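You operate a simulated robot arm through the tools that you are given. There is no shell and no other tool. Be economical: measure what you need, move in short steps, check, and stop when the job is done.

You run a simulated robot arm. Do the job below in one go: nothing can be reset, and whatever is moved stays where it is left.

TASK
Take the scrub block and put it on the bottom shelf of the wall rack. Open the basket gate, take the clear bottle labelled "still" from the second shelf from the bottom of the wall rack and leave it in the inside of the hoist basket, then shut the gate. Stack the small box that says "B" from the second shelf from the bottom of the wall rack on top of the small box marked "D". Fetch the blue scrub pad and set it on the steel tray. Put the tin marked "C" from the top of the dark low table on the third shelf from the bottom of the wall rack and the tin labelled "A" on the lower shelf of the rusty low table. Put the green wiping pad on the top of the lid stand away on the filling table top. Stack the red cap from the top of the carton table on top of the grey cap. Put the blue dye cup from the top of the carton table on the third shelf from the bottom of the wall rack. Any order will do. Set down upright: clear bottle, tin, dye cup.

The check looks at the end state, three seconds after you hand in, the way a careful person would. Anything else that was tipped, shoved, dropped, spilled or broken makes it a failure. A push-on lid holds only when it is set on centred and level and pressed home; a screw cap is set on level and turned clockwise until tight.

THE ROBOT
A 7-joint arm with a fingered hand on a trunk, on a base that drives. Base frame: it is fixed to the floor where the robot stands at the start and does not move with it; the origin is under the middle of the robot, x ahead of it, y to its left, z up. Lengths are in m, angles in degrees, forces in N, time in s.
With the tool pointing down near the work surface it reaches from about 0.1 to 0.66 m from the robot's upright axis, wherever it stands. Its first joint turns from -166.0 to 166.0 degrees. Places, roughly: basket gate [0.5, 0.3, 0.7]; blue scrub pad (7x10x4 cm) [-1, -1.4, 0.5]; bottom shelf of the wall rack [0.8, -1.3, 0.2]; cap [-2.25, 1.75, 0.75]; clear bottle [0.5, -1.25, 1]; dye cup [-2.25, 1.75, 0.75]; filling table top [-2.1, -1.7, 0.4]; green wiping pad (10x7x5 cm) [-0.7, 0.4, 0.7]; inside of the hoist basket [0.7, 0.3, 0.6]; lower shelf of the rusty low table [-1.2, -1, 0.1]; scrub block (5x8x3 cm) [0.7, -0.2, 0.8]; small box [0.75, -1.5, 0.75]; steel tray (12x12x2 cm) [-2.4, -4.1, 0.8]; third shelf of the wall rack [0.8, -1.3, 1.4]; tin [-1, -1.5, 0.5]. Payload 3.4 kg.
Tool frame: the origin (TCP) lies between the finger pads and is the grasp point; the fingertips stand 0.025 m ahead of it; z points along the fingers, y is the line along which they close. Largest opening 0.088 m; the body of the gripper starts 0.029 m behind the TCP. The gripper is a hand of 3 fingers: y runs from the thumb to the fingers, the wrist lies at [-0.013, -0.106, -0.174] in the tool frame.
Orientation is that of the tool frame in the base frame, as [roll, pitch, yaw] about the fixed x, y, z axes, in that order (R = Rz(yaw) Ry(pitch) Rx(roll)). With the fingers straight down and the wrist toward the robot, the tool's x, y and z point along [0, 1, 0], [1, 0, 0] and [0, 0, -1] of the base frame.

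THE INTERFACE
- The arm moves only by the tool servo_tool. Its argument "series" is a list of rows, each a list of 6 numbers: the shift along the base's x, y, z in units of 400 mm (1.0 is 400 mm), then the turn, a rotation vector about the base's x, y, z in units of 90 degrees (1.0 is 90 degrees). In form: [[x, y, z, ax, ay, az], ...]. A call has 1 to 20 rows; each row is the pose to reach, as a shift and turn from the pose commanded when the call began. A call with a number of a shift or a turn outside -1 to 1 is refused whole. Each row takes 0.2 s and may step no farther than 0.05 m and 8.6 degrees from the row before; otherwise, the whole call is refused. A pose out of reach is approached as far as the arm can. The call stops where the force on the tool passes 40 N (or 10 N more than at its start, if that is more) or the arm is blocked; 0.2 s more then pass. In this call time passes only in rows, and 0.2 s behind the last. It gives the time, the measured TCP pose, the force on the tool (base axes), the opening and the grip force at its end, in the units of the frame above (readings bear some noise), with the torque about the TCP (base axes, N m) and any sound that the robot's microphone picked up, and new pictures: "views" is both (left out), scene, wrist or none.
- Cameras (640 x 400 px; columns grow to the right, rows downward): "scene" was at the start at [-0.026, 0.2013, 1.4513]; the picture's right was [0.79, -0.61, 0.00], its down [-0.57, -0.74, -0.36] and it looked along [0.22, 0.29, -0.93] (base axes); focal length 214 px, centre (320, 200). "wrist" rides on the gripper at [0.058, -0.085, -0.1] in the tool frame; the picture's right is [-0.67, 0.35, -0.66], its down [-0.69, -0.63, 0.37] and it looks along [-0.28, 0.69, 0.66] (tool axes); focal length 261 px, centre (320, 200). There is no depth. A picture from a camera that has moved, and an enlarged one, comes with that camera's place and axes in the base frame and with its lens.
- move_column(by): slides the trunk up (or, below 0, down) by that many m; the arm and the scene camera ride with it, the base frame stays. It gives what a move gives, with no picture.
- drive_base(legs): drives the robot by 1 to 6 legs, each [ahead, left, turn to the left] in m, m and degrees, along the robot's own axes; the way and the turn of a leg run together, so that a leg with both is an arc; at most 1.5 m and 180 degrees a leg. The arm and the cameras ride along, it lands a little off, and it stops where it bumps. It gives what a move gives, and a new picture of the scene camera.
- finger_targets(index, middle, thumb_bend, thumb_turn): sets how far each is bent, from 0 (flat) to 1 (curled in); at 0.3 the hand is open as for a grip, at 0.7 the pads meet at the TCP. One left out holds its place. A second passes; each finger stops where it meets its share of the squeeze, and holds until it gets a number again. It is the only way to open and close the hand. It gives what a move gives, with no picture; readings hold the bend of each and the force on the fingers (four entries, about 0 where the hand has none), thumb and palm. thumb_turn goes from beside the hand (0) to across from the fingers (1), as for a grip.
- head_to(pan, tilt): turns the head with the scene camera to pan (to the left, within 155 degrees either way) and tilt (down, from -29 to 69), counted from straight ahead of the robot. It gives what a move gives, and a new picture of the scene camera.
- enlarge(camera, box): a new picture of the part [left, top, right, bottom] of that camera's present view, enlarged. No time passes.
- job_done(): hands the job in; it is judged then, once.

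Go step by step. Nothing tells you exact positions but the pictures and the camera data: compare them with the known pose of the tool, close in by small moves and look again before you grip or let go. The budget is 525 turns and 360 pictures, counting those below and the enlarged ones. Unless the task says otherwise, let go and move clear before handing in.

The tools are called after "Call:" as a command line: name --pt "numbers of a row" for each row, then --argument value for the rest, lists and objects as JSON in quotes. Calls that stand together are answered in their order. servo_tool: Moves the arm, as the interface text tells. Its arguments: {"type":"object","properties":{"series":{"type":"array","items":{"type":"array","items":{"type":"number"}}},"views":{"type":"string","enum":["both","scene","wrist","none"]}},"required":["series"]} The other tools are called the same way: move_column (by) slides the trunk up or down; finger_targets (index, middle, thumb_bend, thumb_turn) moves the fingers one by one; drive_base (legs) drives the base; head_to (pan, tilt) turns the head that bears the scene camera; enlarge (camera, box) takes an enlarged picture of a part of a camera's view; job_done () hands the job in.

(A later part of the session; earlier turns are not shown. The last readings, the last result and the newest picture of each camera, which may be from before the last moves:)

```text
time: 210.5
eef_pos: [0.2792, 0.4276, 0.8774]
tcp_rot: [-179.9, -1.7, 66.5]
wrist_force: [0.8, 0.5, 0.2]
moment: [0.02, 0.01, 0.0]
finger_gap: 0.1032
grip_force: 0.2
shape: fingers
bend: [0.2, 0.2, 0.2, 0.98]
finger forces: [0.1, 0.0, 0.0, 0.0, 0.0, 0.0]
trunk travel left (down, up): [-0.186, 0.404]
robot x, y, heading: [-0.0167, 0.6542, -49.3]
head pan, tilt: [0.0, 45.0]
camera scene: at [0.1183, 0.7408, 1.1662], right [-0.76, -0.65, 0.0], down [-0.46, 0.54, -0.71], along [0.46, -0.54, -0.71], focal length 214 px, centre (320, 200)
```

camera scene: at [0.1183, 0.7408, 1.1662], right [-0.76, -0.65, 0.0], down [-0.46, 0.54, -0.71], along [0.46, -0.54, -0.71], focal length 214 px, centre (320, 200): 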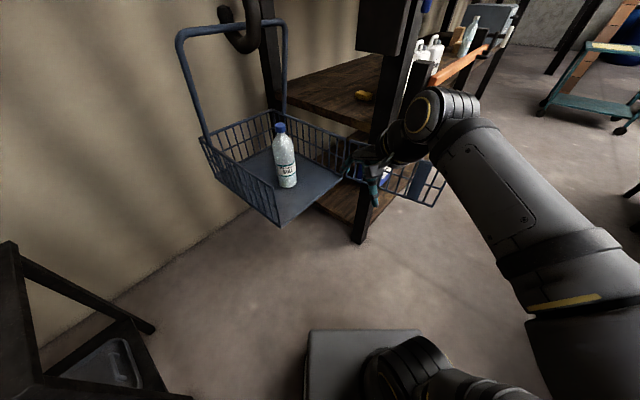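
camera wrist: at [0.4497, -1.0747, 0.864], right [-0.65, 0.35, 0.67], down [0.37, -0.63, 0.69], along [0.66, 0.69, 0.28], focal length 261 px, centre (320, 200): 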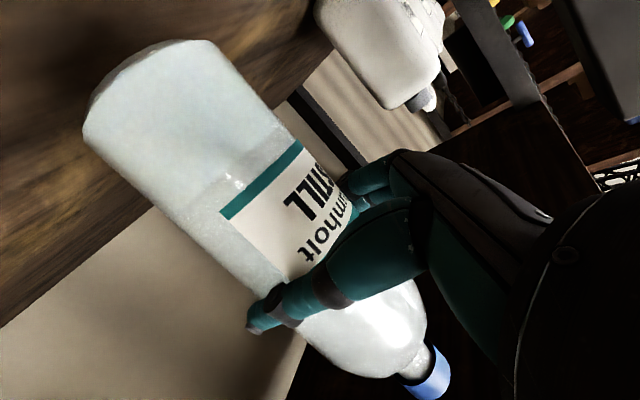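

Gate's at about 100°. I'll straddle its top rail and pull it back.

Call:
servo_tool --pt "0.018 -0.1 0 0 0 -0.087" --pt "0.036 -0.2 0 0 0 -0.174" --pt "0.055 -0.31 0 0 0 -0.261" --pt "0.073 -0.42 0 0 0 -0.348" --pt "0.091 -0.52 0 0 0 -0.435" --pt "0.11 -0.63 0 0 0 -0.52" --pt "0.128 -0.73 0 0 0 -0.61" --views "both"

```text
time: 212.1
eef_pos: [0.3296, 0.1351, 0.8781]
tcp_rot: [-179.9, -1.6, 11.5]
wrist_force: [-0.1, -0.4, 1.0]
moment: [-0.03, -0.03, 0.02]
finger_gap: 0.1035
grip_force: 0.1
shape: fingers
bend: [0.2, 0.2, 0.2, 0.98]
finger forces: [0.1, 0.0, 0.0, 0.0, 0.0, 0.0]
trunk travel left (down, up): [-0.186, 0.404]
robot x, y, heading: [-0.0129, 0.6532, -49.2]
head pan, tilt: [0.0, 45.0]
camera scene: at [0.1182, 0.741, 1.1662], right [-0.76, -0.65, 0.0], down [-0.46, 0.54, -0.71], along [0.46, -0.54, -0.71], focal length 214 px, centre (320, 200)
camera wrist: at [0.3679, 0.2312, 0.9784], right [-0.6, -0.48, 0.64], down [-0.79, 0.48, -0.38], along [-0.12, -0.73, -0.67], focal length 261 px, centre (320, 200)
```

scene: 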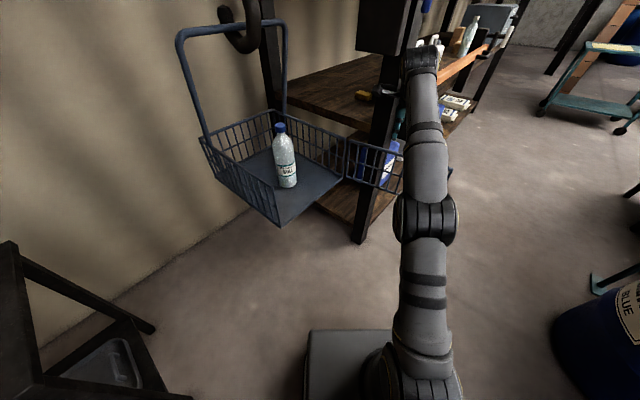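
wrist: 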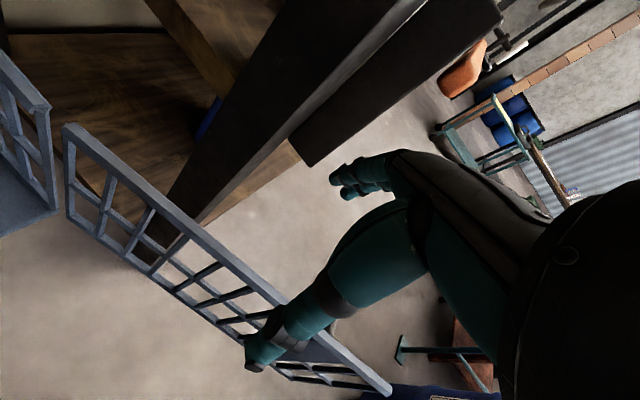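

Well centred over the rail. Lower and pull.

Call:
servo_tool --pt "0 0 -0.1 0 0 0" --pt "0 0 -0.2 0 0 0" --pt "0 0 -0.3 0 0 0" --views "wrist"

```text
time: 212.9
eef_pos: [0.3294, 0.1353, 0.7568]
tcp_rot: [-179.9, -1.6, 11.8]
wrist_force: [-0.4, 0.6, 0.2]
moment: [-0.01, -0.02, 0.0]
finger_gap: 0.1034
grip_force: 0.0
shape: fingers
bend: [0.2, 0.2, 0.2, 0.98]
finger forces: [0.0, 0.0, 0.0, 0.0, 0.0, 0.1]
trunk travel left (down, up): [-0.186, 0.404]
robot x, y, heading: [-0.0165, 0.6532, -49.1]
head pan, tilt: [0.0, 45.0]
camera wrist: at [0.3675, 0.232, 0.8576], right [-0.6, -0.48, 0.64], down [-0.79, 0.48, -0.38], along [-0.12, -0.73, -0.67], focal length 261 px, centre (320, 200)
```

wrist: 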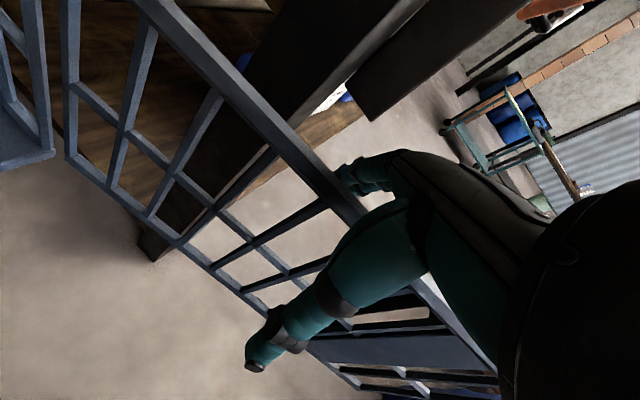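

Call:
servo_tool --pt "-0.01 0.0825 0 0 0 -0.05" --pt "-0.0025 0.156 0 0 0 -0.1" --pt "0.015 0.2275 0 0 0 -0.16" --pt "0.0475 0.295 0 0 0 -0.22" --pt "0.09 0.355 0 0 0 -0.28" --pt "0.1425 0.4075 0 0 0 -0.34" --views "both"

```text
time: 214.3
eef_pos: [0.3867, 0.2993, 0.758]
tcp_rot: [180.0, -1.7, -18.9]
wrist_force: [-1.1, -0.6, -0.5]
moment: [-0.01, 0.0, -0.02]
finger_gap: 0.1033
grip_force: 0.0
shape: fingers
bend: [0.2, 0.2, 0.2, 0.98]
finger forces: [0.0, 0.0, 0.0, 0.0, 0.0, 0.1]
trunk travel left (down, up): [-0.186, 0.404]
robot x, y, heading: [-0.0138, 0.6524, -49.3]
head pan, tilt: [0.0, 45.0]
camera scene: at [0.1182, 0.7406, 1.1662], right [-0.76, -0.65, 0.0], down [-0.46, 0.54, -0.71], along [0.46, -0.54, -0.71], focal length 214 px, centre (320, 200)
camera wrist: at [0.4678, 0.3628, 0.8586], right [-0.76, -0.11, 0.64], down [-0.43, 0.82, -0.38], along [-0.48, -0.57, -0.67], focal length 261 px, centre (320, 200)
```

scene: 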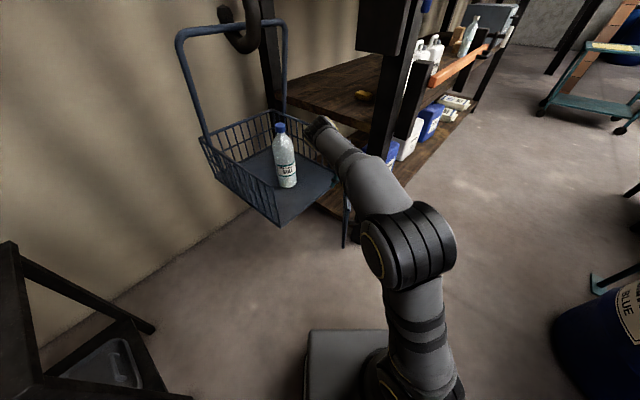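
wrist: 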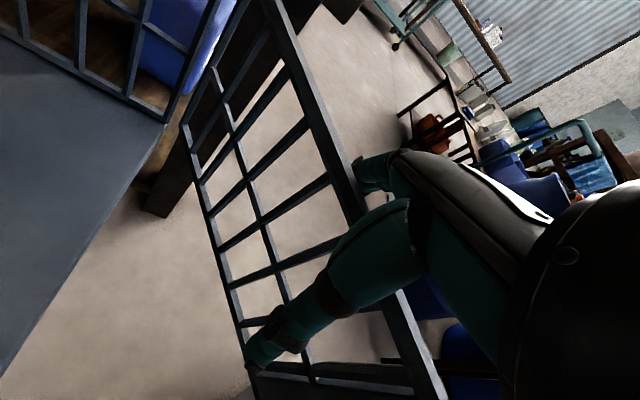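

The gate follows. A bit more, then I'll lift out and push it shut from outside.

Call:
servo_tool --pt "0.06 0.045 0 0 0 -0.03" --pt "0.11 0.075 0 0 0 -0.06" --views "wrist"

Call:
servo_tool --pt "0 0 0.1 0 0 0" --pt "0 0 0.2 0 0 0" --pt "0 0 0.3 0 0 0" --pt "-0.1 0.02 0.32 0 0 0.05" --pt "-0.2 0.04 0.32 0 0 0.12" --pt "-0.3 0.06 0.32 0 0 0.2" --pt "-0.4 0.08 0.32 0 0 0.29" --pt "-0.48 0.08 0.32 0 0 0.38" --views "both"

```text
time: 214.9
eef_pos: [0.432, 0.3304, 0.7583]
tcp_rot: [-179.8, -1.7, -24.3]
wrist_force: [-0.2, 0.3, -0.4]
moment: [-0.03, -0.02, -0.02]
finger_gap: 0.104
grip_force: 0.1
shape: fingers
bend: [0.2, 0.2, 0.2, 0.98]
finger forces: [0.0, 0.1, 0.0, 0.0, 0.0, 0.0]
trunk travel left (down, up): [-0.186, 0.404]
robot x, y, heading: [-0.0176, 0.6534, -49.4]
head pan, tilt: [0.0, 45.0]
camera wrist: at [0.5178, 0.3859, 0.8588], right [-0.77, -0.03, 0.64], down [-0.36, 0.85, -0.38], along [-0.53, -0.52, -0.67], focal length 261 px, centre (320, 200)
```

wrist: 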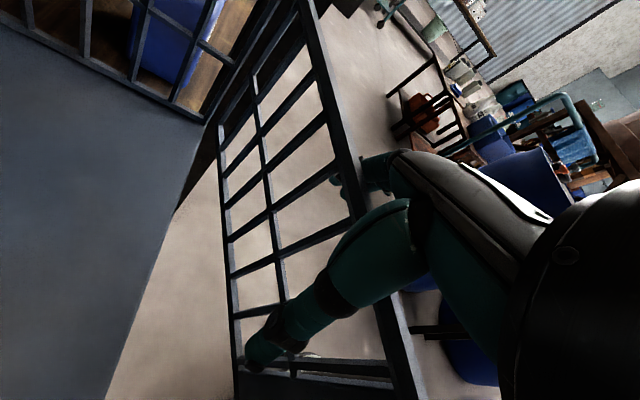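

```text
time: 216.7
eef_pos: [0.2401, 0.3616, 0.8862]
tcp_rot: [180.0, -1.5, 10.1]
wrist_force: [0.0, 0.1, -1.1]
moment: [0.01, 0.02, 0.01]
finger_gap: 0.1036
grip_force: 0.1
shape: fingers
bend: [0.2, 0.2, 0.2, 0.98]
finger forces: [0.0, 0.0, 0.0, 0.1, 0.0, 0.0]
out of reach, approached as far as the arm can: row 3
trunk travel left (down, up): [-0.186, 0.404]
robot x, y, heading: [-0.0139, 0.6554, -49.4]
head pan, tilt: [0.0, 45.0]
camera scene: at [0.1186, 0.7407, 1.1661], right [-0.76, -0.65, 0.0], down [-0.46, 0.54, -0.71], along [0.46, -0.54, -0.71], focal length 214 px, centre (320, 200)
camera wrist: at [0.2804, 0.456, 0.9867], right [-0.62, -0.46, 0.64], down [-0.78, 0.5, -0.38], along [-0.14, -0.73, -0.67], focal length 261 px, centre (320, 200)
```

scene: 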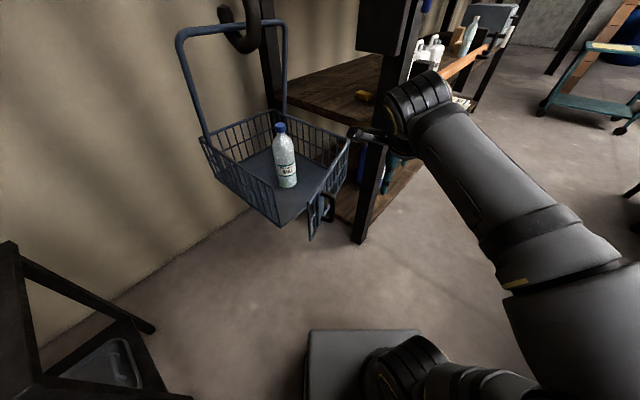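
wrist: 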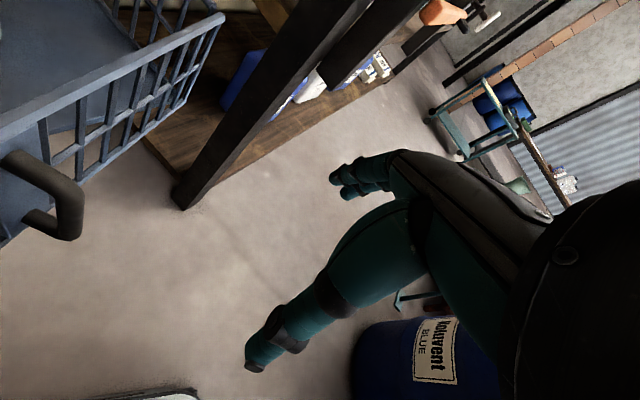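

Gate is ~20° open. Close the fist, and push it shut from outside.

Call:
finger_targets --index 0.65 --middle 0.65 --thumb_bend 0.65

Call:
servo_tool --pt "0.0 -0.01 0 0 0 0.08" --pt "0.02 -0.02 0 0 0 0.16" --pt "0.04 -0.02 -0.08 0 0 0.24" --pt "0.05 -0.02 -0.18 0 0 0.32" --pt "0.06 -0.02 -0.28 0 0 0.4" --pt "0.06 -0.02 -0.38 0 0 0.48" --pt "0.06 -0.02 -0.43 0 0 0.56" --views "wrist"

```text
time: 217.7
eef_pos: [0.2401, 0.3598, 0.8851]
tcp_rot: [-179.9, -1.7, 9.8]
wrist_force: [0.4, -0.8, -0.8]
moment: [0.01, 0.0, 0.0]
finger_gap: 0.0095
grip_force: 0.0
shape: fingers
bend: [0.65, 0.65, 0.65, 0.98]
finger forces: [0.1, 0.0, 0.1, 0.1, 0.0, 0.0]
trunk travel left (down, up): [-0.186, 0.404]
robot x, y, heading: [-0.0157, 0.6561, -49.3]
head pan, tilt: [0.0, 45.0]
```

```text
time: 219.3
eef_pos: [0.2643, 0.3526, 0.713]
tcp_rot: [-180.0, -1.6, 60.3]
wrist_force: [-0.3, 1.2, -0.5]
moment: [0.01, 0.0, 0.02]
finger_gap: 0.0092
grip_force: 0.0
shape: fingers
bend: [0.65, 0.65, 0.65, 0.98]
finger forces: [0.1, 0.0, 0.0, 0.0, 0.0, 0.0]
trunk travel left (down, up): [-0.186, 0.404]
robot x, y, heading: [-0.0187, 0.6564, -49.4]
head pan, tilt: [0.0, 45.0]
camera wrist: at [0.2188, 0.4449, 0.8141], right [-0.04, -0.77, 0.64], down [-0.88, -0.27, -0.38], along [0.47, -0.58, -0.67], focal length 261 px, centre (320, 200)
```

wrist: 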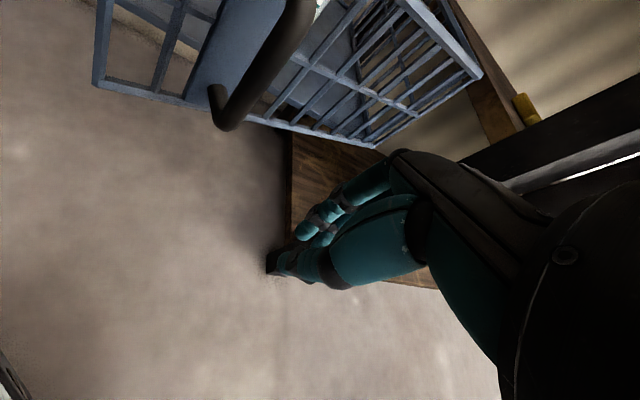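

Now push in +x.

Call:
servo_tool --pt "0.1 0.01 0 0 0 0" --pt "0.2 0.02 0 0 0 0" --pt "0.3 0.03 0 0 0 0" --pt "0.38 0.04 0 0 0 0" --pt "0.44 0.04 0 0 0 0" --pt "0.48 0.04 0 0 0 0" --views "both"

Call:
enlarge --camera "scene" --box '[180, 80, 400, 240]'

```text
time: 220.7
eef_pos: [0.4451, 0.3675, 0.7108]
tcp_rot: [-179.1, -1.3, 59.8]
wrist_force: [-20.5, 2.7, 1.8]
moment: [-0.09, -1.08, -0.04]
finger_gap: 0.0096
grip_force: 9.9
shape: fingers
bend: [0.65, 0.65, 0.65, 0.98]
finger forces: [20.2, 0.0, 0.0, 0.0, 0.0, 0.0]
trunk travel left (down, up): [-0.186, 0.404]
robot x, y, heading: [-0.0132, 0.6546, -49.4]
head pan, tilt: [0.0, 45.0]
stopped in row 6: the force on the tool passed its limit at 53 N (the readings are from after the stop); the commanded pose is now the measured one
camera scene: at [0.1157, 0.741, 1.1665], right [-0.76, -0.65, 0.0], down [-0.46, 0.54, -0.71], along [0.46, -0.54, -0.71], focal length 214 px, centre (320, 200)
camera wrist: at [0.402, 0.4581, 0.8131], right [-0.03, -0.77, 0.63], down [-0.89, -0.27, -0.37], along [0.46, -0.58, -0.68], focal length 261 px, centre (320, 200)
```

scene: 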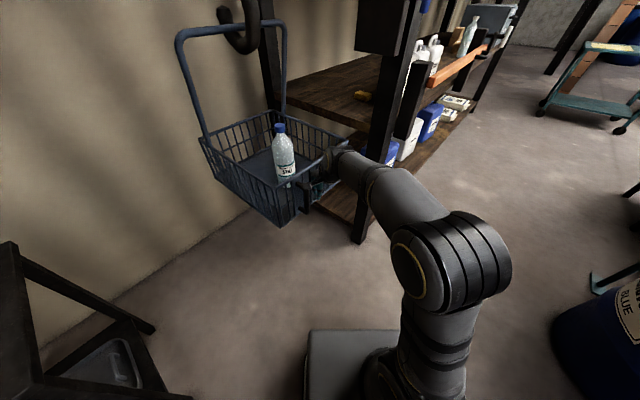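
wrist: 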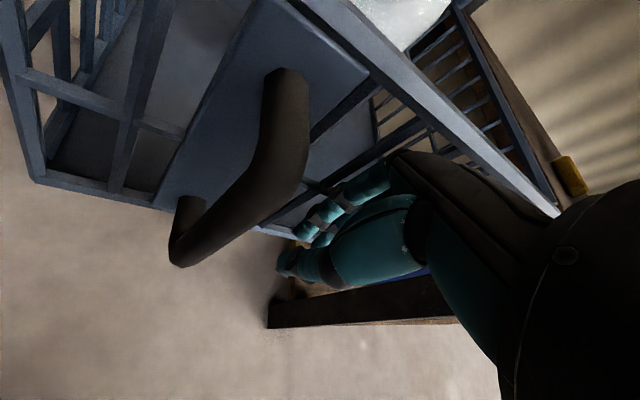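

```text
2.50 times, centred on (290, 160) of scene
camera zoom: at [0.1157, 0.741, 1.1665], right [-0.76, -0.65, 0.0], down [-0.46, 0.54, -0.71], along [0.46, -0.54, -0.71], focal length 536 px, centre (395, 300)
```

zoom: 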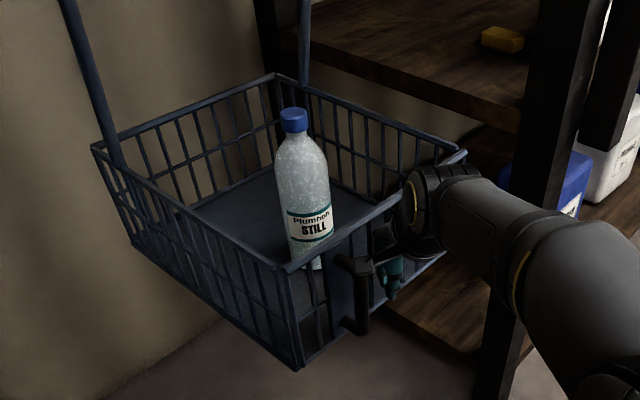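

Gate is shut against its stop. Backing off and checking.

Call:
servo_tool --pt "-0.1 0 0 0 0 0" --pt "-0.2 0 0 0 0 0" --pt "-0.3 0 0.03 0 0 0" --pt "-0.4 0 0.1 0 0 0" --pt "-0.5 0.02 0.2 0 0 0" --pt "-0.5 0.05 0.3 0 0 0" --views "scene"

Call:
enlarge --camera "scene" --box '[180, 80, 400, 240]'

```text
refused: row 5 steps farther than a row can; nothing moved
```

```text
2.50 times, centred on (290, 160) of scene
camera zoom: at [0.1157, 0.741, 1.1665], right [-0.76, -0.65, 0.0], down [-0.46, 0.54, -0.71], along [0.46, -0.54, -0.71], focal length 536 px, centre (395, 300)
```

zoom: 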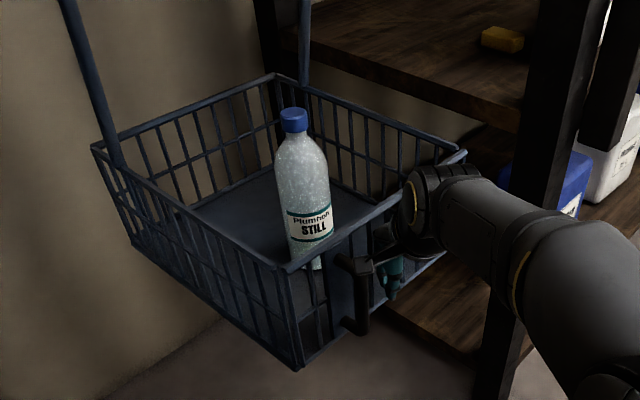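

Call:
servo_tool --pt "-0.1 0 0 0 0 0" --pt "-0.2 0 0 0 0 0" --pt "-0.3 0 0.03 0 0 0" --pt "-0.38 0 0.1 0 0 0" --pt "-0.44 0.02 0.19 0 0 0" --pt "-0.46 0.05 0.29 0 0 0" --views "scene"

Call:
enlarge --camera "scene" --box '[180, 80, 400, 240]'

```text
time: 222.1
eef_pos: [0.265, 0.3859, 0.8273]
tcp_rot: [-179.1, -1.4, 60.1]
wrist_force: [-0.1, 0.8, -0.2]
moment: [0.0, 0.0, 0.06]
finger_gap: 0.0092
grip_force: 0.0
shape: fingers
bend: [0.65, 0.65, 0.65, 0.98]
finger forces: [0.1, 0.1, 0.0, 0.0, 0.0, 0.0]
trunk travel left (down, up): [-0.186, 0.404]
robot x, y, heading: [-0.0145, 0.6556, -49.4]
head pan, tilt: [0.0, 45.0]
camera scene: at [0.1182, 0.7406, 1.1662], right [-0.76, -0.65, 0.0], down [-0.46, 0.54, -0.71], along [0.46, -0.54, -0.71], focal length 214 px, centre (320, 200)
```

scene: 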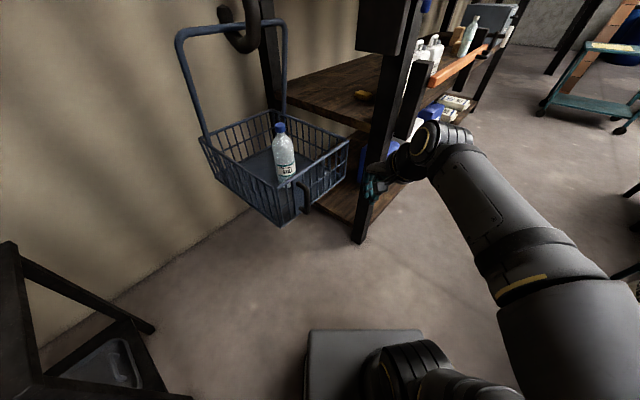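

```text
2.50 times, centred on (290, 160) of scene
camera zoom: at [0.1182, 0.7406, 1.1662], right [-0.76, -0.65, 0.0], down [-0.46, 0.54, -0.71], along [0.46, -0.54, -0.71], focal length 536 px, centre (395, 300)
```

zoom: 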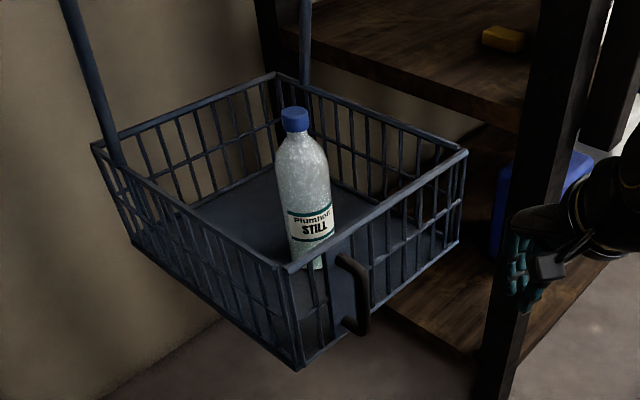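

Gate closed, bottle inside. Now to the scrub block: raise column, turn, and go down the corridor.

Call:
move_column --by 0.33

Call:
drive_base --legs '[[0, 0, -40.6], [0, -0.14, 0], [1.41, 0, 0], [0, 0.09, 0], [0, 0, 90]]'

```text
time: 225.4
eef_pos: [0.2648, 0.3875, 1.1566]
tcp_rot: [-179.2, -1.4, 60.1]
wrist_force: [-0.7, 0.4, -0.1]
moment: [0.02, 0.02, 0.01]
finger_gap: 0.009
grip_force: 0.0
shape: fingers
bend: [0.65, 0.65, 0.65, 0.98]
finger forces: [0.0, 0.0, 0.0, 0.1, 0.0, 0.0]
trunk travel left (down, up): [-0.516, 0.074]
robot x, y, heading: [-0.0152, 0.654, -49.6]
head pan, tilt: [0.0, 45.0]
```

```text
time: 239.8
eef_pos: [0.3207, -0.717, 1.157]
tcp_rot: [-179.1, -1.4, 109.5]
wrist_force: [0.5, -0.5, 0.5]
moment: [0.01, 0.0, -0.02]
finger_gap: 0.0092
grip_force: 0.0
shape: fingers
bend: [0.65, 0.65, 0.65, 0.98]
finger forces: [0.0, 0.0, 0.0, 0.1, 0.0, 0.1]
trunk travel left (down, up): [-0.516, 0.074]
robot x, y, heading: [-0.0667, -0.7556, 0.1]
head pan, tilt: [0.0, 45.0]
camera scene: at [-0.0446, -0.5983, 1.4962], right [0.0, -1.0, 0.0], down [-0.71, 0.0, -0.71], along [0.71, 0.0, -0.71], focal length 214 px, centre (320, 200)
```

scene: 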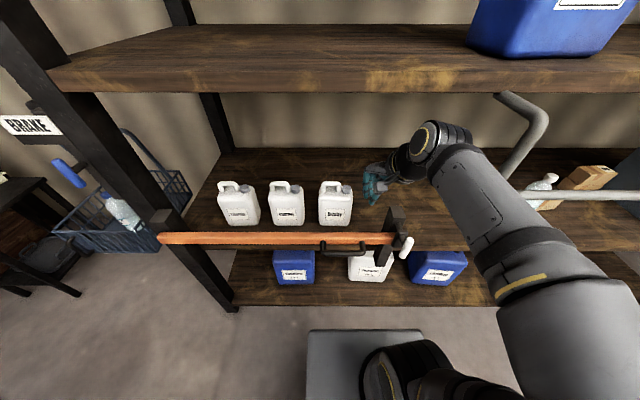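

Call:
drive_base --legs '[[0.09, 0, 0], [0, 0.47, 0]]'

Call:
servo_tool --pt "0.03 0 0 0 0 -0.07" --pt "0.06 0 0 0 0 -0.14" --pt "0.1 0 0 0 0 -0.21" --views "both"

```text
time: 243.2
eef_pos: [0.4098, -0.2508, 1.1569]
tcp_rot: [-179.2, -1.4, 109.6]
wrist_force: [1.0, -0.3, -0.1]
moment: [-0.01, -0.03, 0.01]
finger_gap: 0.0094
grip_force: 0.1
shape: fingers
bend: [0.65, 0.65, 0.65, 0.98]
finger forces: [0.0, 0.0, 0.0, 0.0, 0.0, 0.0]
trunk travel left (down, up): [-0.516, 0.074]
robot x, y, heading: [0.0236, -0.2928, 0.0]
head pan, tilt: [0.0, 45.0]
camera scene: at [0.0443, -0.1329, 1.4961], right [0.0, -1.0, 0.0], down [-0.71, 0.0, -0.71], along [0.71, 0.0, -0.71], focal length 214 px, centre (320, 200)
```

scene: 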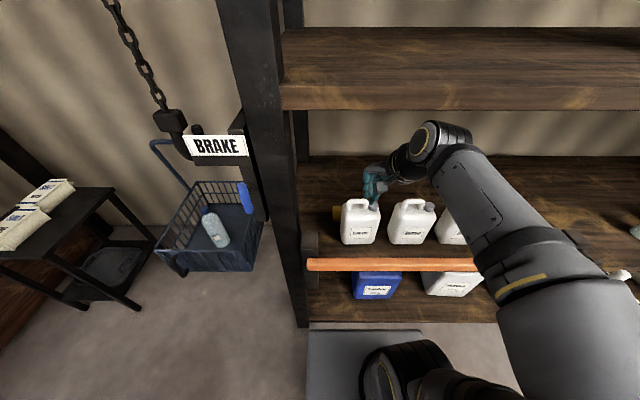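

```text
time: 244.1
eef_pos: [0.4497, -0.2515, 1.1557]
tcp_rot: [-179.2, -1.5, 90.5]
wrist_force: [0.2, -1.5, -0.1]
moment: [-0.02, 0.03, -0.02]
finger_gap: 0.0094
grip_force: 0.1
shape: fingers
bend: [0.65, 0.65, 0.65, 0.98]
finger forces: [0.0, 0.0, 0.0, 0.0, 0.0, 0.0]
trunk travel left (down, up): [-0.516, 0.074]
robot x, y, heading: [0.0228, -0.2899, -0.0]
head pan, tilt: [0.0, 45.0]
camera scene: at [0.0445, -0.1332, 1.4962], right [0.0, -1.0, 0.0], down [-0.71, 0.0, -0.71], along [0.71, 0.0, -0.71], focal length 214 px, centre (320, 200)
camera wrist: at [0.367, -0.1953, 1.2584], right [0.36, -0.68, 0.63], down [-0.63, -0.68, -0.37], along [0.69, -0.26, -0.68], focal length 261 px, centre (320, 200)
```

scene: 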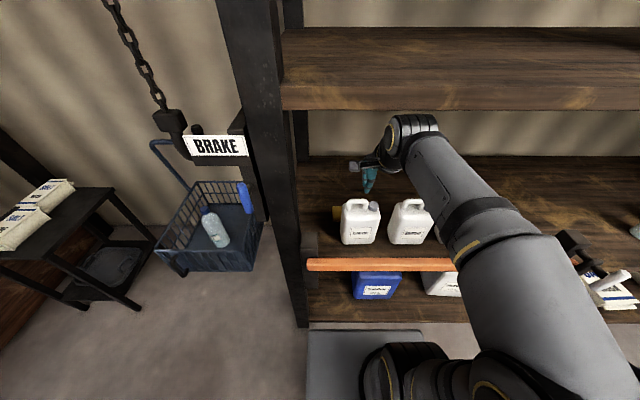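
wrist: 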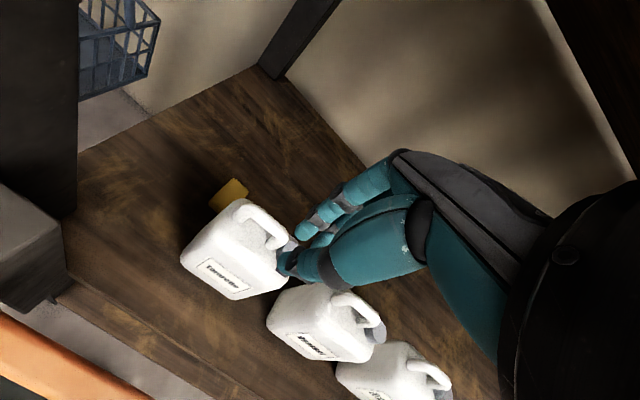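

Call:
enlarge --camera "wrist" --box '[150, 150, 330, 310]'

```text
2.50 times, centred on (240, 230) of wrist
camera zoom: at [0.367, -0.1953, 1.2584], right [0.36, -0.68, 0.63], down [-0.63, -0.68, -0.37], along [0.69, -0.26, -0.68], focal length 652 px, centre (520, 125)
```

zoom: 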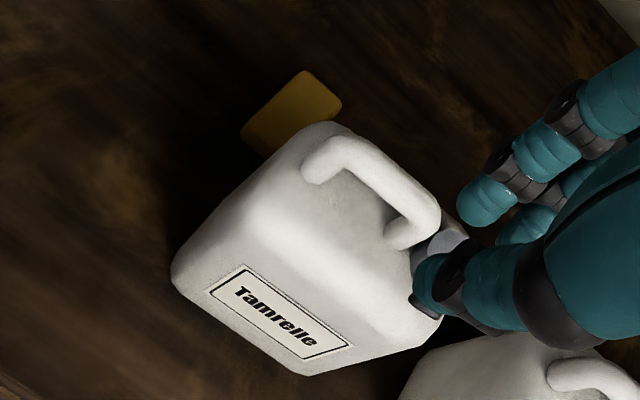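

The block lies just behind the first can: centre ≈(0.655,-0.209), 8 cm along x. I'll turn the hand sideways (wrist on the left) and shift the base left so the forearm passes left of the can.

Call:
servo_tool --pt "0 -0.048 -0.03 0 0 -0.083" --pt "0 -0.096 -0.06 0 0 -0.167" --pt "0 -0.144 -0.09 0 0 -0.25" --pt "0 -0.192 -0.12 0 0 -0.333" --pt "0 -0.24 -0.15 0 0 -0.417" --pt "0 -0.288 -0.18 0 0 -0.5" --pt "0 -0.336 -0.2 0 0 -0.583" --pt "0 -0.384 -0.22 0 0 -0.667" --pt "0 -0.432 -0.24 0 0 -0.75" --pt "0 -0.48 -0.24 0 0 -0.833" --pt "0 -0.528 -0.24 0 0 -0.917" --pt "0 -0.575 -0.24 0 0 -1.0" --views "scene"

```text
time: 246.7
eef_pos: [0.4492, -0.4824, 1.063]
tcp_rot: [-179.3, -1.3, 0.6]
wrist_force: [1.5, 0.6, 1.0]
moment: [-0.02, -0.01, -0.01]
finger_gap: 0.0093
grip_force: 0.1
shape: fingers
bend: [0.65, 0.65, 0.65, 0.98]
finger forces: [0.1, 0.0, 0.0, 0.0, 0.0, 0.0]
trunk travel left (down, up): [-0.516, 0.074]
robot x, y, heading: [0.0238, -0.2898, 0.1]
head pan, tilt: [0.0, 45.0]
camera scene: at [0.0445, -0.1334, 1.4962], right [0.0, -1.0, 0.0], down [-0.71, 0.0, -0.71], along [0.71, 0.0, -0.71], focal length 214 px, centre (320, 200)
```

scene: 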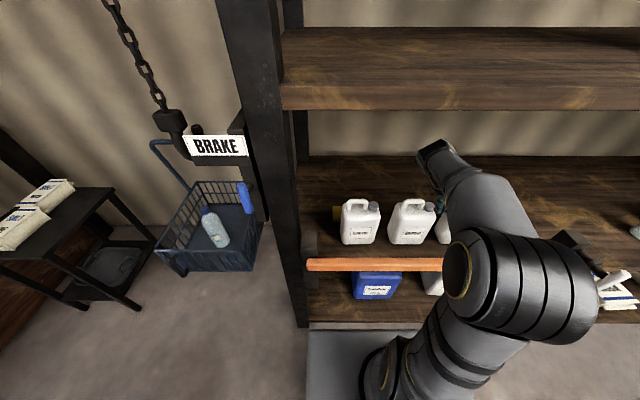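

Extend deeper first so the wrist is beyond the post, then shift the base left.

Call:
servo_tool --pt "0.1 0 -0.01 0 0 0" --pt "0.2 0 -0.01 0 0 0" --pt "0.3 0 -0.01 0 0 0" --pt "0.41 0 -0.01 0 0 0" --views "none"

Call:
drive_base --legs '[[0, 0.2, 0]]'

Call:
head_to --pan -25 --tilt 40

```text
time: 247.7
eef_pos: [0.6132, -0.4834, 1.0569]
tcp_rot: [-179.2, -1.4, 0.6]
wrist_force: [0.5, 0.7, 0.1]
moment: [-0.02, -0.01, 0.0]
finger_gap: 0.0094
grip_force: 0.1
shape: fingers
bend: [0.65, 0.65, 0.65, 0.98]
finger forces: [0.0, 0.0, 0.0, 0.0, 0.1, 0.0]
trunk travel left (down, up): [-0.516, 0.074]
robot x, y, heading: [0.0214, -0.2927, -0.1]
head pan, tilt: [0.0, 45.0]
```

```text
time: 249.2
eef_pos: [0.6128, -0.2811, 1.0574]
tcp_rot: [-179.3, -1.4, 0.6]
wrist_force: [0.4, -0.2, 0.1]
moment: [0.01, 0.03, 0.02]
finger_gap: 0.0091
grip_force: 0.1
shape: fingers
bend: [0.65, 0.65, 0.65, 0.98]
finger forces: [0.0, 0.0, 0.0, 0.1, 0.0, 0.0]
trunk travel left (down, up): [-0.516, 0.074]
robot x, y, heading: [0.022, -0.0922, -0.1]
head pan, tilt: [0.0, 45.0]
camera scene: at [0.0439, 0.0677, 1.4961], right [0.0, -1.0, 0.0], down [-0.71, 0.0, -0.71], along [0.71, 0.0, -0.71], focal length 214 px, centre (320, 200)
```

scene: 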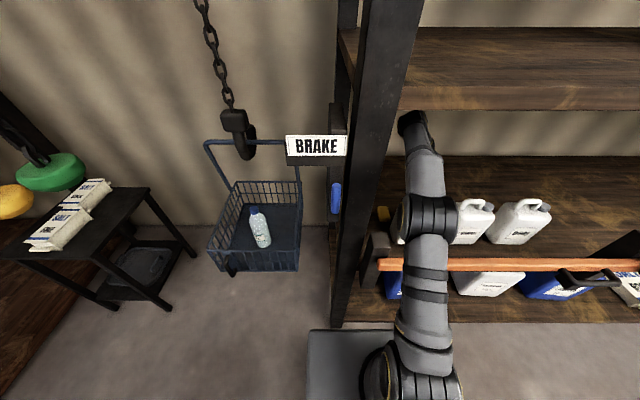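

```text
time: 250.1
eef_pos: [0.6129, -0.2816, 1.0579]
tcp_rot: [-179.2, -1.3, 0.7]
wrist_force: [0.1, 0.2, 0.0]
moment: [-0.03, 0.05, 0.0]
finger_gap: 0.0092
grip_force: 0.1
shape: fingers
bend: [0.65, 0.65, 0.65, 0.98]
finger forces: [0.0, 0.0, 0.1, 0.0, 0.0, 0.0]
trunk travel left (down, up): [-0.516, 0.074]
robot x, y, heading: [0.0214, -0.0901, 0.1]
head pan, tilt: [-25.0, 40.0]
camera scene: at [0.0397, 0.0312, 1.5034], right [-0.42, -0.91, 0.0], down [-0.58, 0.27, -0.77], along [0.7, -0.32, -0.64], focal length 214 px, centre (320, 200)
```

scene: 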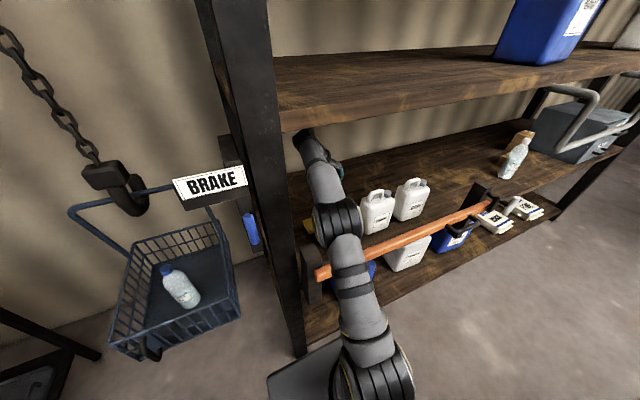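

Call:
drive_base --legs '[[0.04, 0, 0]]'

Call:
finger_targets --index 0.28 --middle 0.28 --thumb_bend 0.28

Call:
servo_tool --pt "0 0.06 0 0 0 0" --pt "0 0.12 0 -0.008 0.015 0" --pt "0 0.18 0 -0.008 0.015 0" --views "both"

```text
time: 251.0
eef_pos: [0.654, -0.2817, 1.0576]
tcp_rot: [-179.3, -1.4, 0.7]
wrist_force: [0.1, -0.4, -1.4]
moment: [0.01, 0.02, 0.03]
finger_gap: 0.0094
grip_force: 0.1
shape: fingers
bend: [0.65, 0.65, 0.65, 0.98]
finger forces: [0.1, 0.1, 0.0, 0.1, 0.0, 0.1]
trunk travel left (down, up): [-0.516, 0.074]
robot x, y, heading: [0.0628, -0.0907, 0.2]
head pan, tilt: [-25.0, 40.0]
camera scene: at [0.0811, 0.0312, 1.5034], right [-0.42, -0.91, 0.0], down [-0.58, 0.27, -0.77], along [0.69, -0.32, -0.64], focal length 214 px, centre (320, 200)
```

scene: 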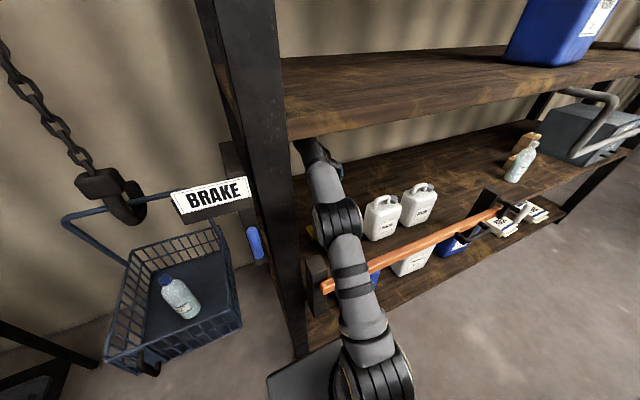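

```text
time: 252.0
eef_pos: [0.6529, -0.2829, 1.0576]
tcp_rot: [-179.1, -1.5, 0.6]
wrist_force: [0.0, -0.2, 0.6]
moment: [0.02, 0.03, 0.04]
finger_gap: 0.0882
grip_force: 0.0
shape: fingers
bend: [0.28, 0.28, 0.28, 0.98]
finger forces: [0.0, 0.0, 0.0, 0.0, 0.0, 0.0]
trunk travel left (down, up): [-0.516, 0.074]
robot x, y, heading: [0.0642, -0.0892, 0.3]
head pan, tilt: [-25.0, 40.0]
```

```text
time: 252.8
eef_pos: [0.6545, -0.2266, 1.0569]
tcp_rot: [-179.3, 0.0, 0.1]
wrist_force: [0.7, -0.7, -0.4]
moment: [0.04, 0.04, 0.01]
finger_gap: 0.0882
grip_force: 0.2
shape: fingers
bend: [0.28, 0.28, 0.28, 0.98]
finger forces: [0.1, 0.0, 0.0, 0.1, 0.1, 0.1]
trunk travel left (down, up): [-0.516, 0.074]
robot x, y, heading: [0.0655, -0.0908, -0.0]
head pan, tilt: [-25.0, 40.0]
camera scene: at [0.0826, 0.0129, 1.505], right [-0.42, -0.91, -0.01], down [-0.58, 0.28, -0.76], along [0.69, -0.32, -0.65], focal length 214 px, centre (320, 200)
camera wrist: at [0.7131, -0.1419, 1.1562], right [-0.67, -0.36, 0.65], down [-0.69, 0.63, -0.36], along [-0.28, -0.69, -0.67], focal length 261 px, centre (320, 200)
```

scene: 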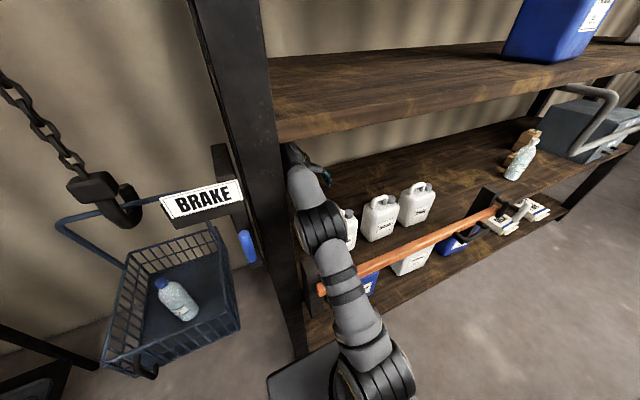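
wrist: 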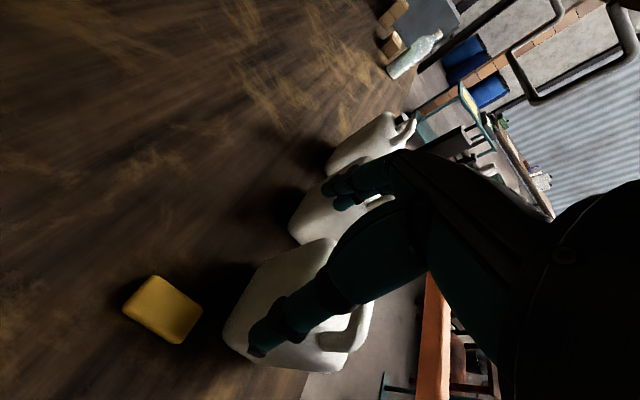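

The forearm seems to touch the post. Back off, shift the base right a bit and re-approach.

Call:
servo_tool --pt "0 -0.1 0 0 0 0" --pt "0 -0.2 0 0 0 0" --views "none"

Call:
drive_base --legs '[[0, -0.09, 0]]'

Call:
servo_tool --pt "0 0.1 0 0 0 0" --pt "0.01 0.2 0 0 0 0" --pt "0.01 0.3 0 0 0 0" --pt "0.01 0.4 0 0 0 0" --views "scene"

```text
time: 253.4
eef_pos: [0.6535, -0.2888, 1.0565]
tcp_rot: [-179.9, 0.1, 0.8]
wrist_force: [0.1, -0.3, -0.5]
moment: [-0.01, -0.03, 0.01]
finger_gap: 0.0886
grip_force: 0.1
shape: fingers
bend: [0.28, 0.28, 0.28, 0.98]
finger forces: [0.0, 0.0, 0.0, 0.1, 0.0, 0.1]
trunk travel left (down, up): [-0.516, 0.074]
robot x, y, heading: [0.0599, -0.0899, 0.1]
head pan, tilt: [-25.0, 40.0]
```

```text
time: 254.5
eef_pos: [0.6534, -0.3815, 1.0569]
tcp_rot: [-179.9, -0.1, 0.8]
wrist_force: [-0.3, -1.1, 0.2]
moment: [0.04, 0.01, -0.03]
finger_gap: 0.0883
grip_force: 0.1
shape: fingers
bend: [0.28, 0.28, 0.28, 0.98]
finger forces: [0.1, 0.1, 0.0, 0.1, 0.0, 0.0]
trunk travel left (down, up): [-0.516, 0.074]
robot x, y, heading: [0.0667, -0.178, 0.3]
head pan, tilt: [-25.0, 40.0]
camera scene: at [0.0803, -0.0602, 1.5035], right [-0.42, -0.91, 0.0], down [-0.58, 0.27, -0.77], along [0.7, -0.32, -0.64], focal length 214 px, centre (320, 200)
```

scene: 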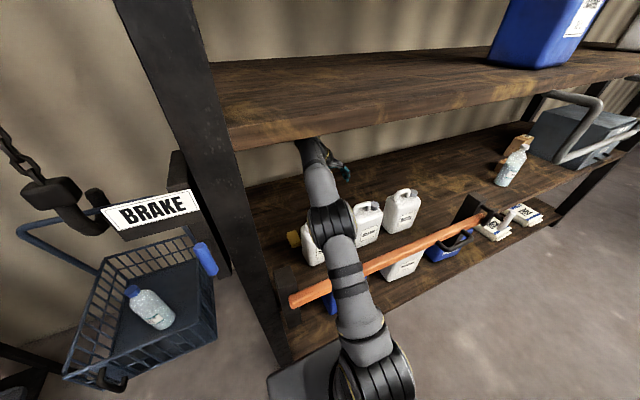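

```text
time: 255.5
eef_pos: [0.6584, -0.2209, 1.0579]
tcp_rot: [-179.9, -0.1, 0.6]
wrist_force: [0.5, -0.4, 0.9]
moment: [-0.01, 0.03, 0.02]
finger_gap: 0.0885
grip_force: 0.1
shape: fingers
bend: [0.28, 0.28, 0.28, 0.98]
finger forces: [0.1, 0.1, 0.1, 0.0, 0.1, 0.1]
trunk travel left (down, up): [-0.516, 0.074]
robot x, y, heading: [0.0693, -0.1794, 0.3]
head pan, tilt: [-25.0, 40.0]
camera scene: at [0.0803, -0.059, 1.5034], right [-0.42, -0.91, 0.0], down [-0.58, 0.27, -0.77], along [0.7, -0.32, -0.64], focal length 214 px, centre (320, 200)
```

scene: 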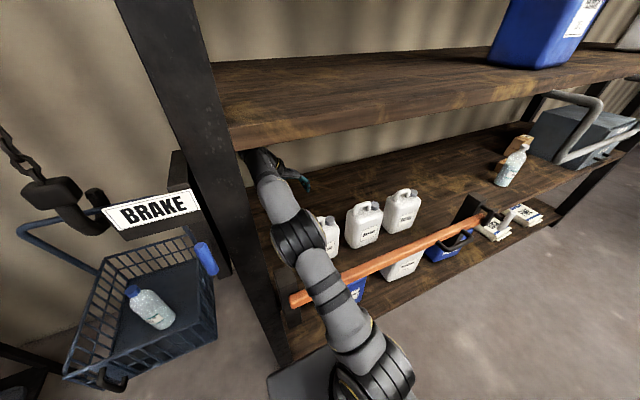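

No contact now. Align over the block and lower half-way, checking.

Call:
servo_tool --pt "0.007 0.042 -0.02 0 0 0" --pt "0.007 0.042 -0.12 0 0 0" --pt "0.007 0.042 -0.22 0 0 0" --pt "0.007 0.042 -0.32 0 0 0" --views "both"

```text
time: 256.5
eef_pos: [0.6596, -0.211, 0.9299]
tcp_rot: [-179.5, -0.2, 0.5]
wrist_force: [0.4, 0.3, -0.6]
moment: [0.02, -0.04, -0.02]
finger_gap: 0.0882
grip_force: 0.0
shape: fingers
bend: [0.28, 0.28, 0.28, 0.98]
finger forces: [0.0, 0.0, 0.1, 0.0, 0.1, 0.0]
trunk travel left (down, up): [-0.516, 0.074]
robot x, y, heading: [0.0656, -0.1807, 0.3]
head pan, tilt: [-25.0, 40.0]
camera scene: at [0.0781, -0.0674, 1.5045], right [-0.42, -0.91, -0.01], down [-0.58, 0.27, -0.77], along [0.7, -0.32, -0.64], focal length 214 px, centre (320, 200)
camera wrist: at [0.7175, -0.1243, 1.0301], right [-0.67, -0.36, 0.65], down [-0.69, 0.63, -0.36], along [-0.28, -0.69, -0.67], focal length 261 px, centre (320, 200)
```

scene: 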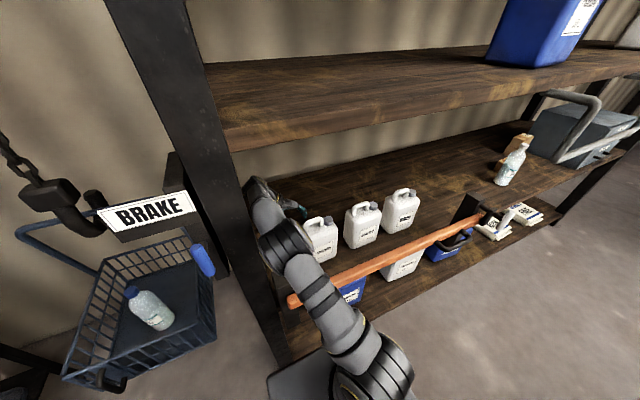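
wrist: 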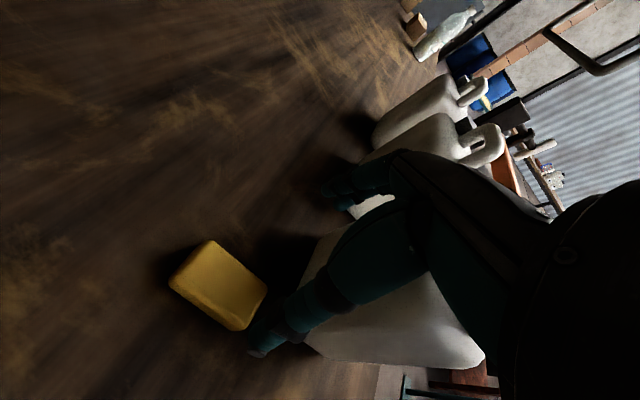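

Slight post contact again; shift base right 5 cm more.

Call:
servo_tool --pt "0 -0.06 0 0 0 0" --views "none"

Call:
drive_base --legs '[[0.0, -0.05, 0]]'

Call:
servo_tool --pt "0 0.06 0 0 0 0" --pt "0 0.12 0 0 0 0" --pt "0 0.18 -0.02 0 0 0" --views "both"

```text
time: 256.9
eef_pos: [0.6616, -0.2265, 0.9285]
tcp_rot: [-179.9, -0.1, 0.8]
wrist_force: [0.5, 0.8, -1.5]
moment: [0.02, -0.01, 0.0]
finger_gap: 0.0885
grip_force: 0.1
shape: fingers
bend: [0.28, 0.28, 0.28, 0.98]
finger forces: [0.0, 0.1, 0.0, 0.1, 0.1, 0.0]
trunk travel left (down, up): [-0.516, 0.074]
robot x, y, heading: [0.0664, -0.1794, -0.0]
head pan, tilt: [-25.0, 40.0]
```

```text
time: 257.9
eef_pos: [0.6599, -0.2775, 0.9269]
tcp_rot: [-179.9, -0.1, 0.7]
wrist_force: [1.1, -0.1, 0.0]
moment: [0.01, 0.01, -0.03]
finger_gap: 0.0884
grip_force: 0.0
shape: fingers
bend: [0.28, 0.28, 0.28, 0.98]
finger forces: [0.0, 0.0, 0.0, 0.0, 0.0, 0.0]
trunk travel left (down, up): [-0.516, 0.074]
robot x, y, heading: [0.0634, -0.2323, 0.2]
head pan, tilt: [-25.0, 40.0]
camera scene: at [0.0804, -0.1102, 1.5035], right [-0.42, -0.91, 0.0], down [-0.58, 0.27, -0.77], along [0.7, -0.32, -0.64], focal length 214 px, centre (320, 200)
```

scene: 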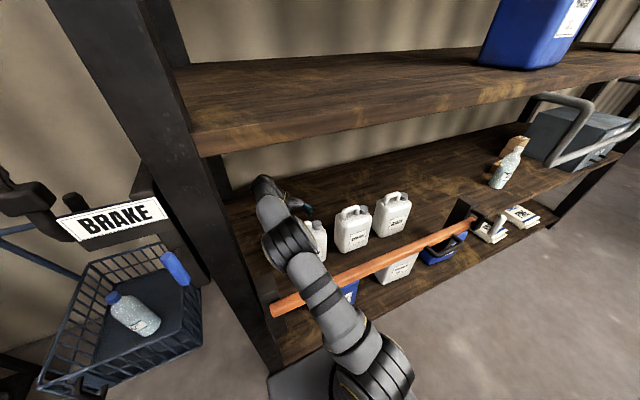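

```text
time: 258.6
eef_pos: [0.6621, -0.2057, 0.922]
tcp_rot: [-179.9, -0.1, 0.7]
wrist_force: [-0.2, 0.2, 0.6]
moment: [-0.01, 0.02, -0.02]
finger_gap: 0.088
grip_force: 0.2
shape: fingers
bend: [0.28, 0.28, 0.28, 0.98]
finger forces: [0.0, 0.1, 0.1, 0.0, 0.0, 0.0]
trunk travel left (down, up): [-0.516, 0.074]
robot x, y, heading: [0.0603, -0.2338, -0.1]
head pan, tilt: [-25.0, 40.0]
camera scene: at [0.0804, -0.1093, 1.5034], right [-0.42, -0.91, 0.0], down [-0.58, 0.27, -0.77], along [0.7, -0.32, -0.64], focal length 214 px, centre (320, 200)
camera wrist: at [0.7197, -0.1186, 1.0208], right [-0.67, -0.36, 0.65], down [-0.69, 0.62, -0.37], along [-0.28, -0.7, -0.66], focal length 261 px, centre (320, 200)
```

scene: 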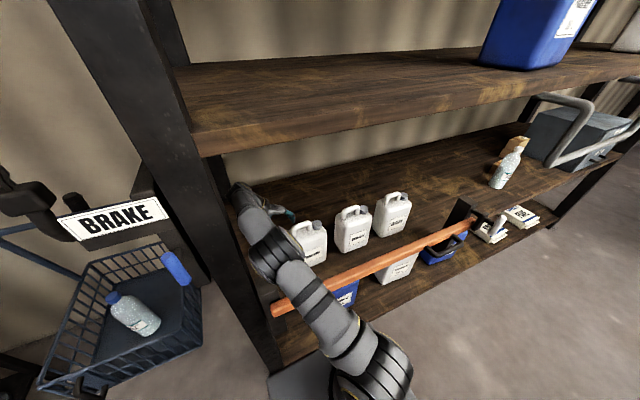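
wrist: 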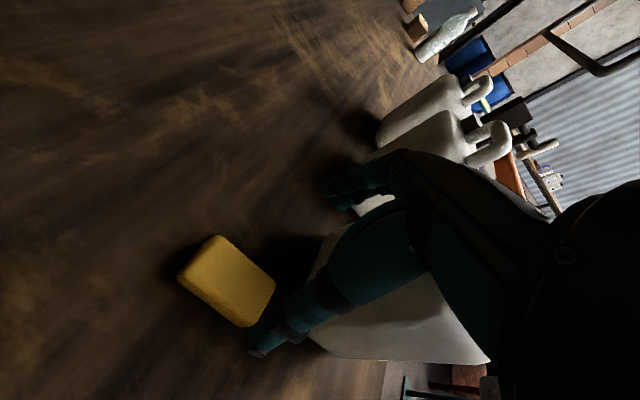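

Clear of contact. Fine-align and descend.

Call:
servo_tool --pt "0.007 0.018 -0.08 0 0 0" --pt "0.007 0.018 -0.16 0 0 0" --pt "0.007 0.018 -0.22 0 0 0" --pt "0.007 0.018 -0.265 0 0 0" --views "both"

```text
time: 259.6
eef_pos: [0.6646, -0.1985, 0.8168]
tcp_rot: [-179.9, -0.1, 0.7]
wrist_force: [0.1, -0.7, -0.1]
moment: [-0.04, -0.03, 0.0]
finger_gap: 0.0885
grip_force: 0.1
shape: fingers
bend: [0.28, 0.28, 0.28, 0.98]
finger forces: [0.0, 0.0, 0.0, 0.0, 0.0, 0.1]
trunk travel left (down, up): [-0.516, 0.074]
robot x, y, heading: [0.0632, -0.2341, 0.3]
head pan, tilt: [-25.0, 40.0]
camera scene: at [0.0805, -0.1094, 1.5035], right [-0.42, -0.91, 0.0], down [-0.58, 0.27, -0.77], along [0.7, -0.32, -0.64], focal length 214 px, centre (320, 200)
camera wrist: at [0.7224, -0.1115, 0.9148], right [-0.67, -0.36, 0.65], down [-0.69, 0.62, -0.37], along [-0.28, -0.7, -0.66], focal length 261 px, centre (320, 200)
```

scene: 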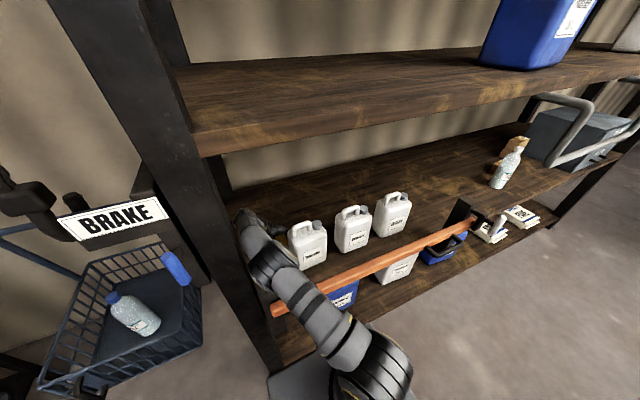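
wrist: 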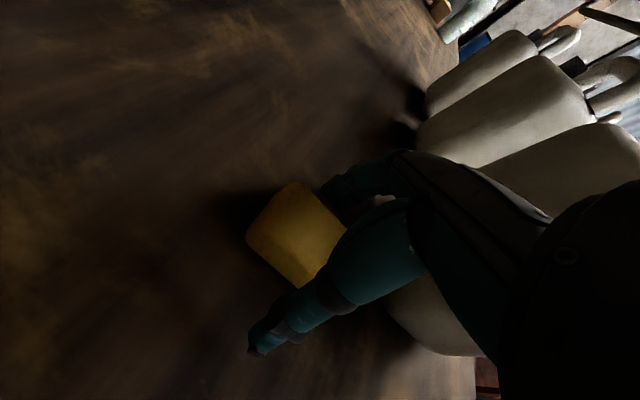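

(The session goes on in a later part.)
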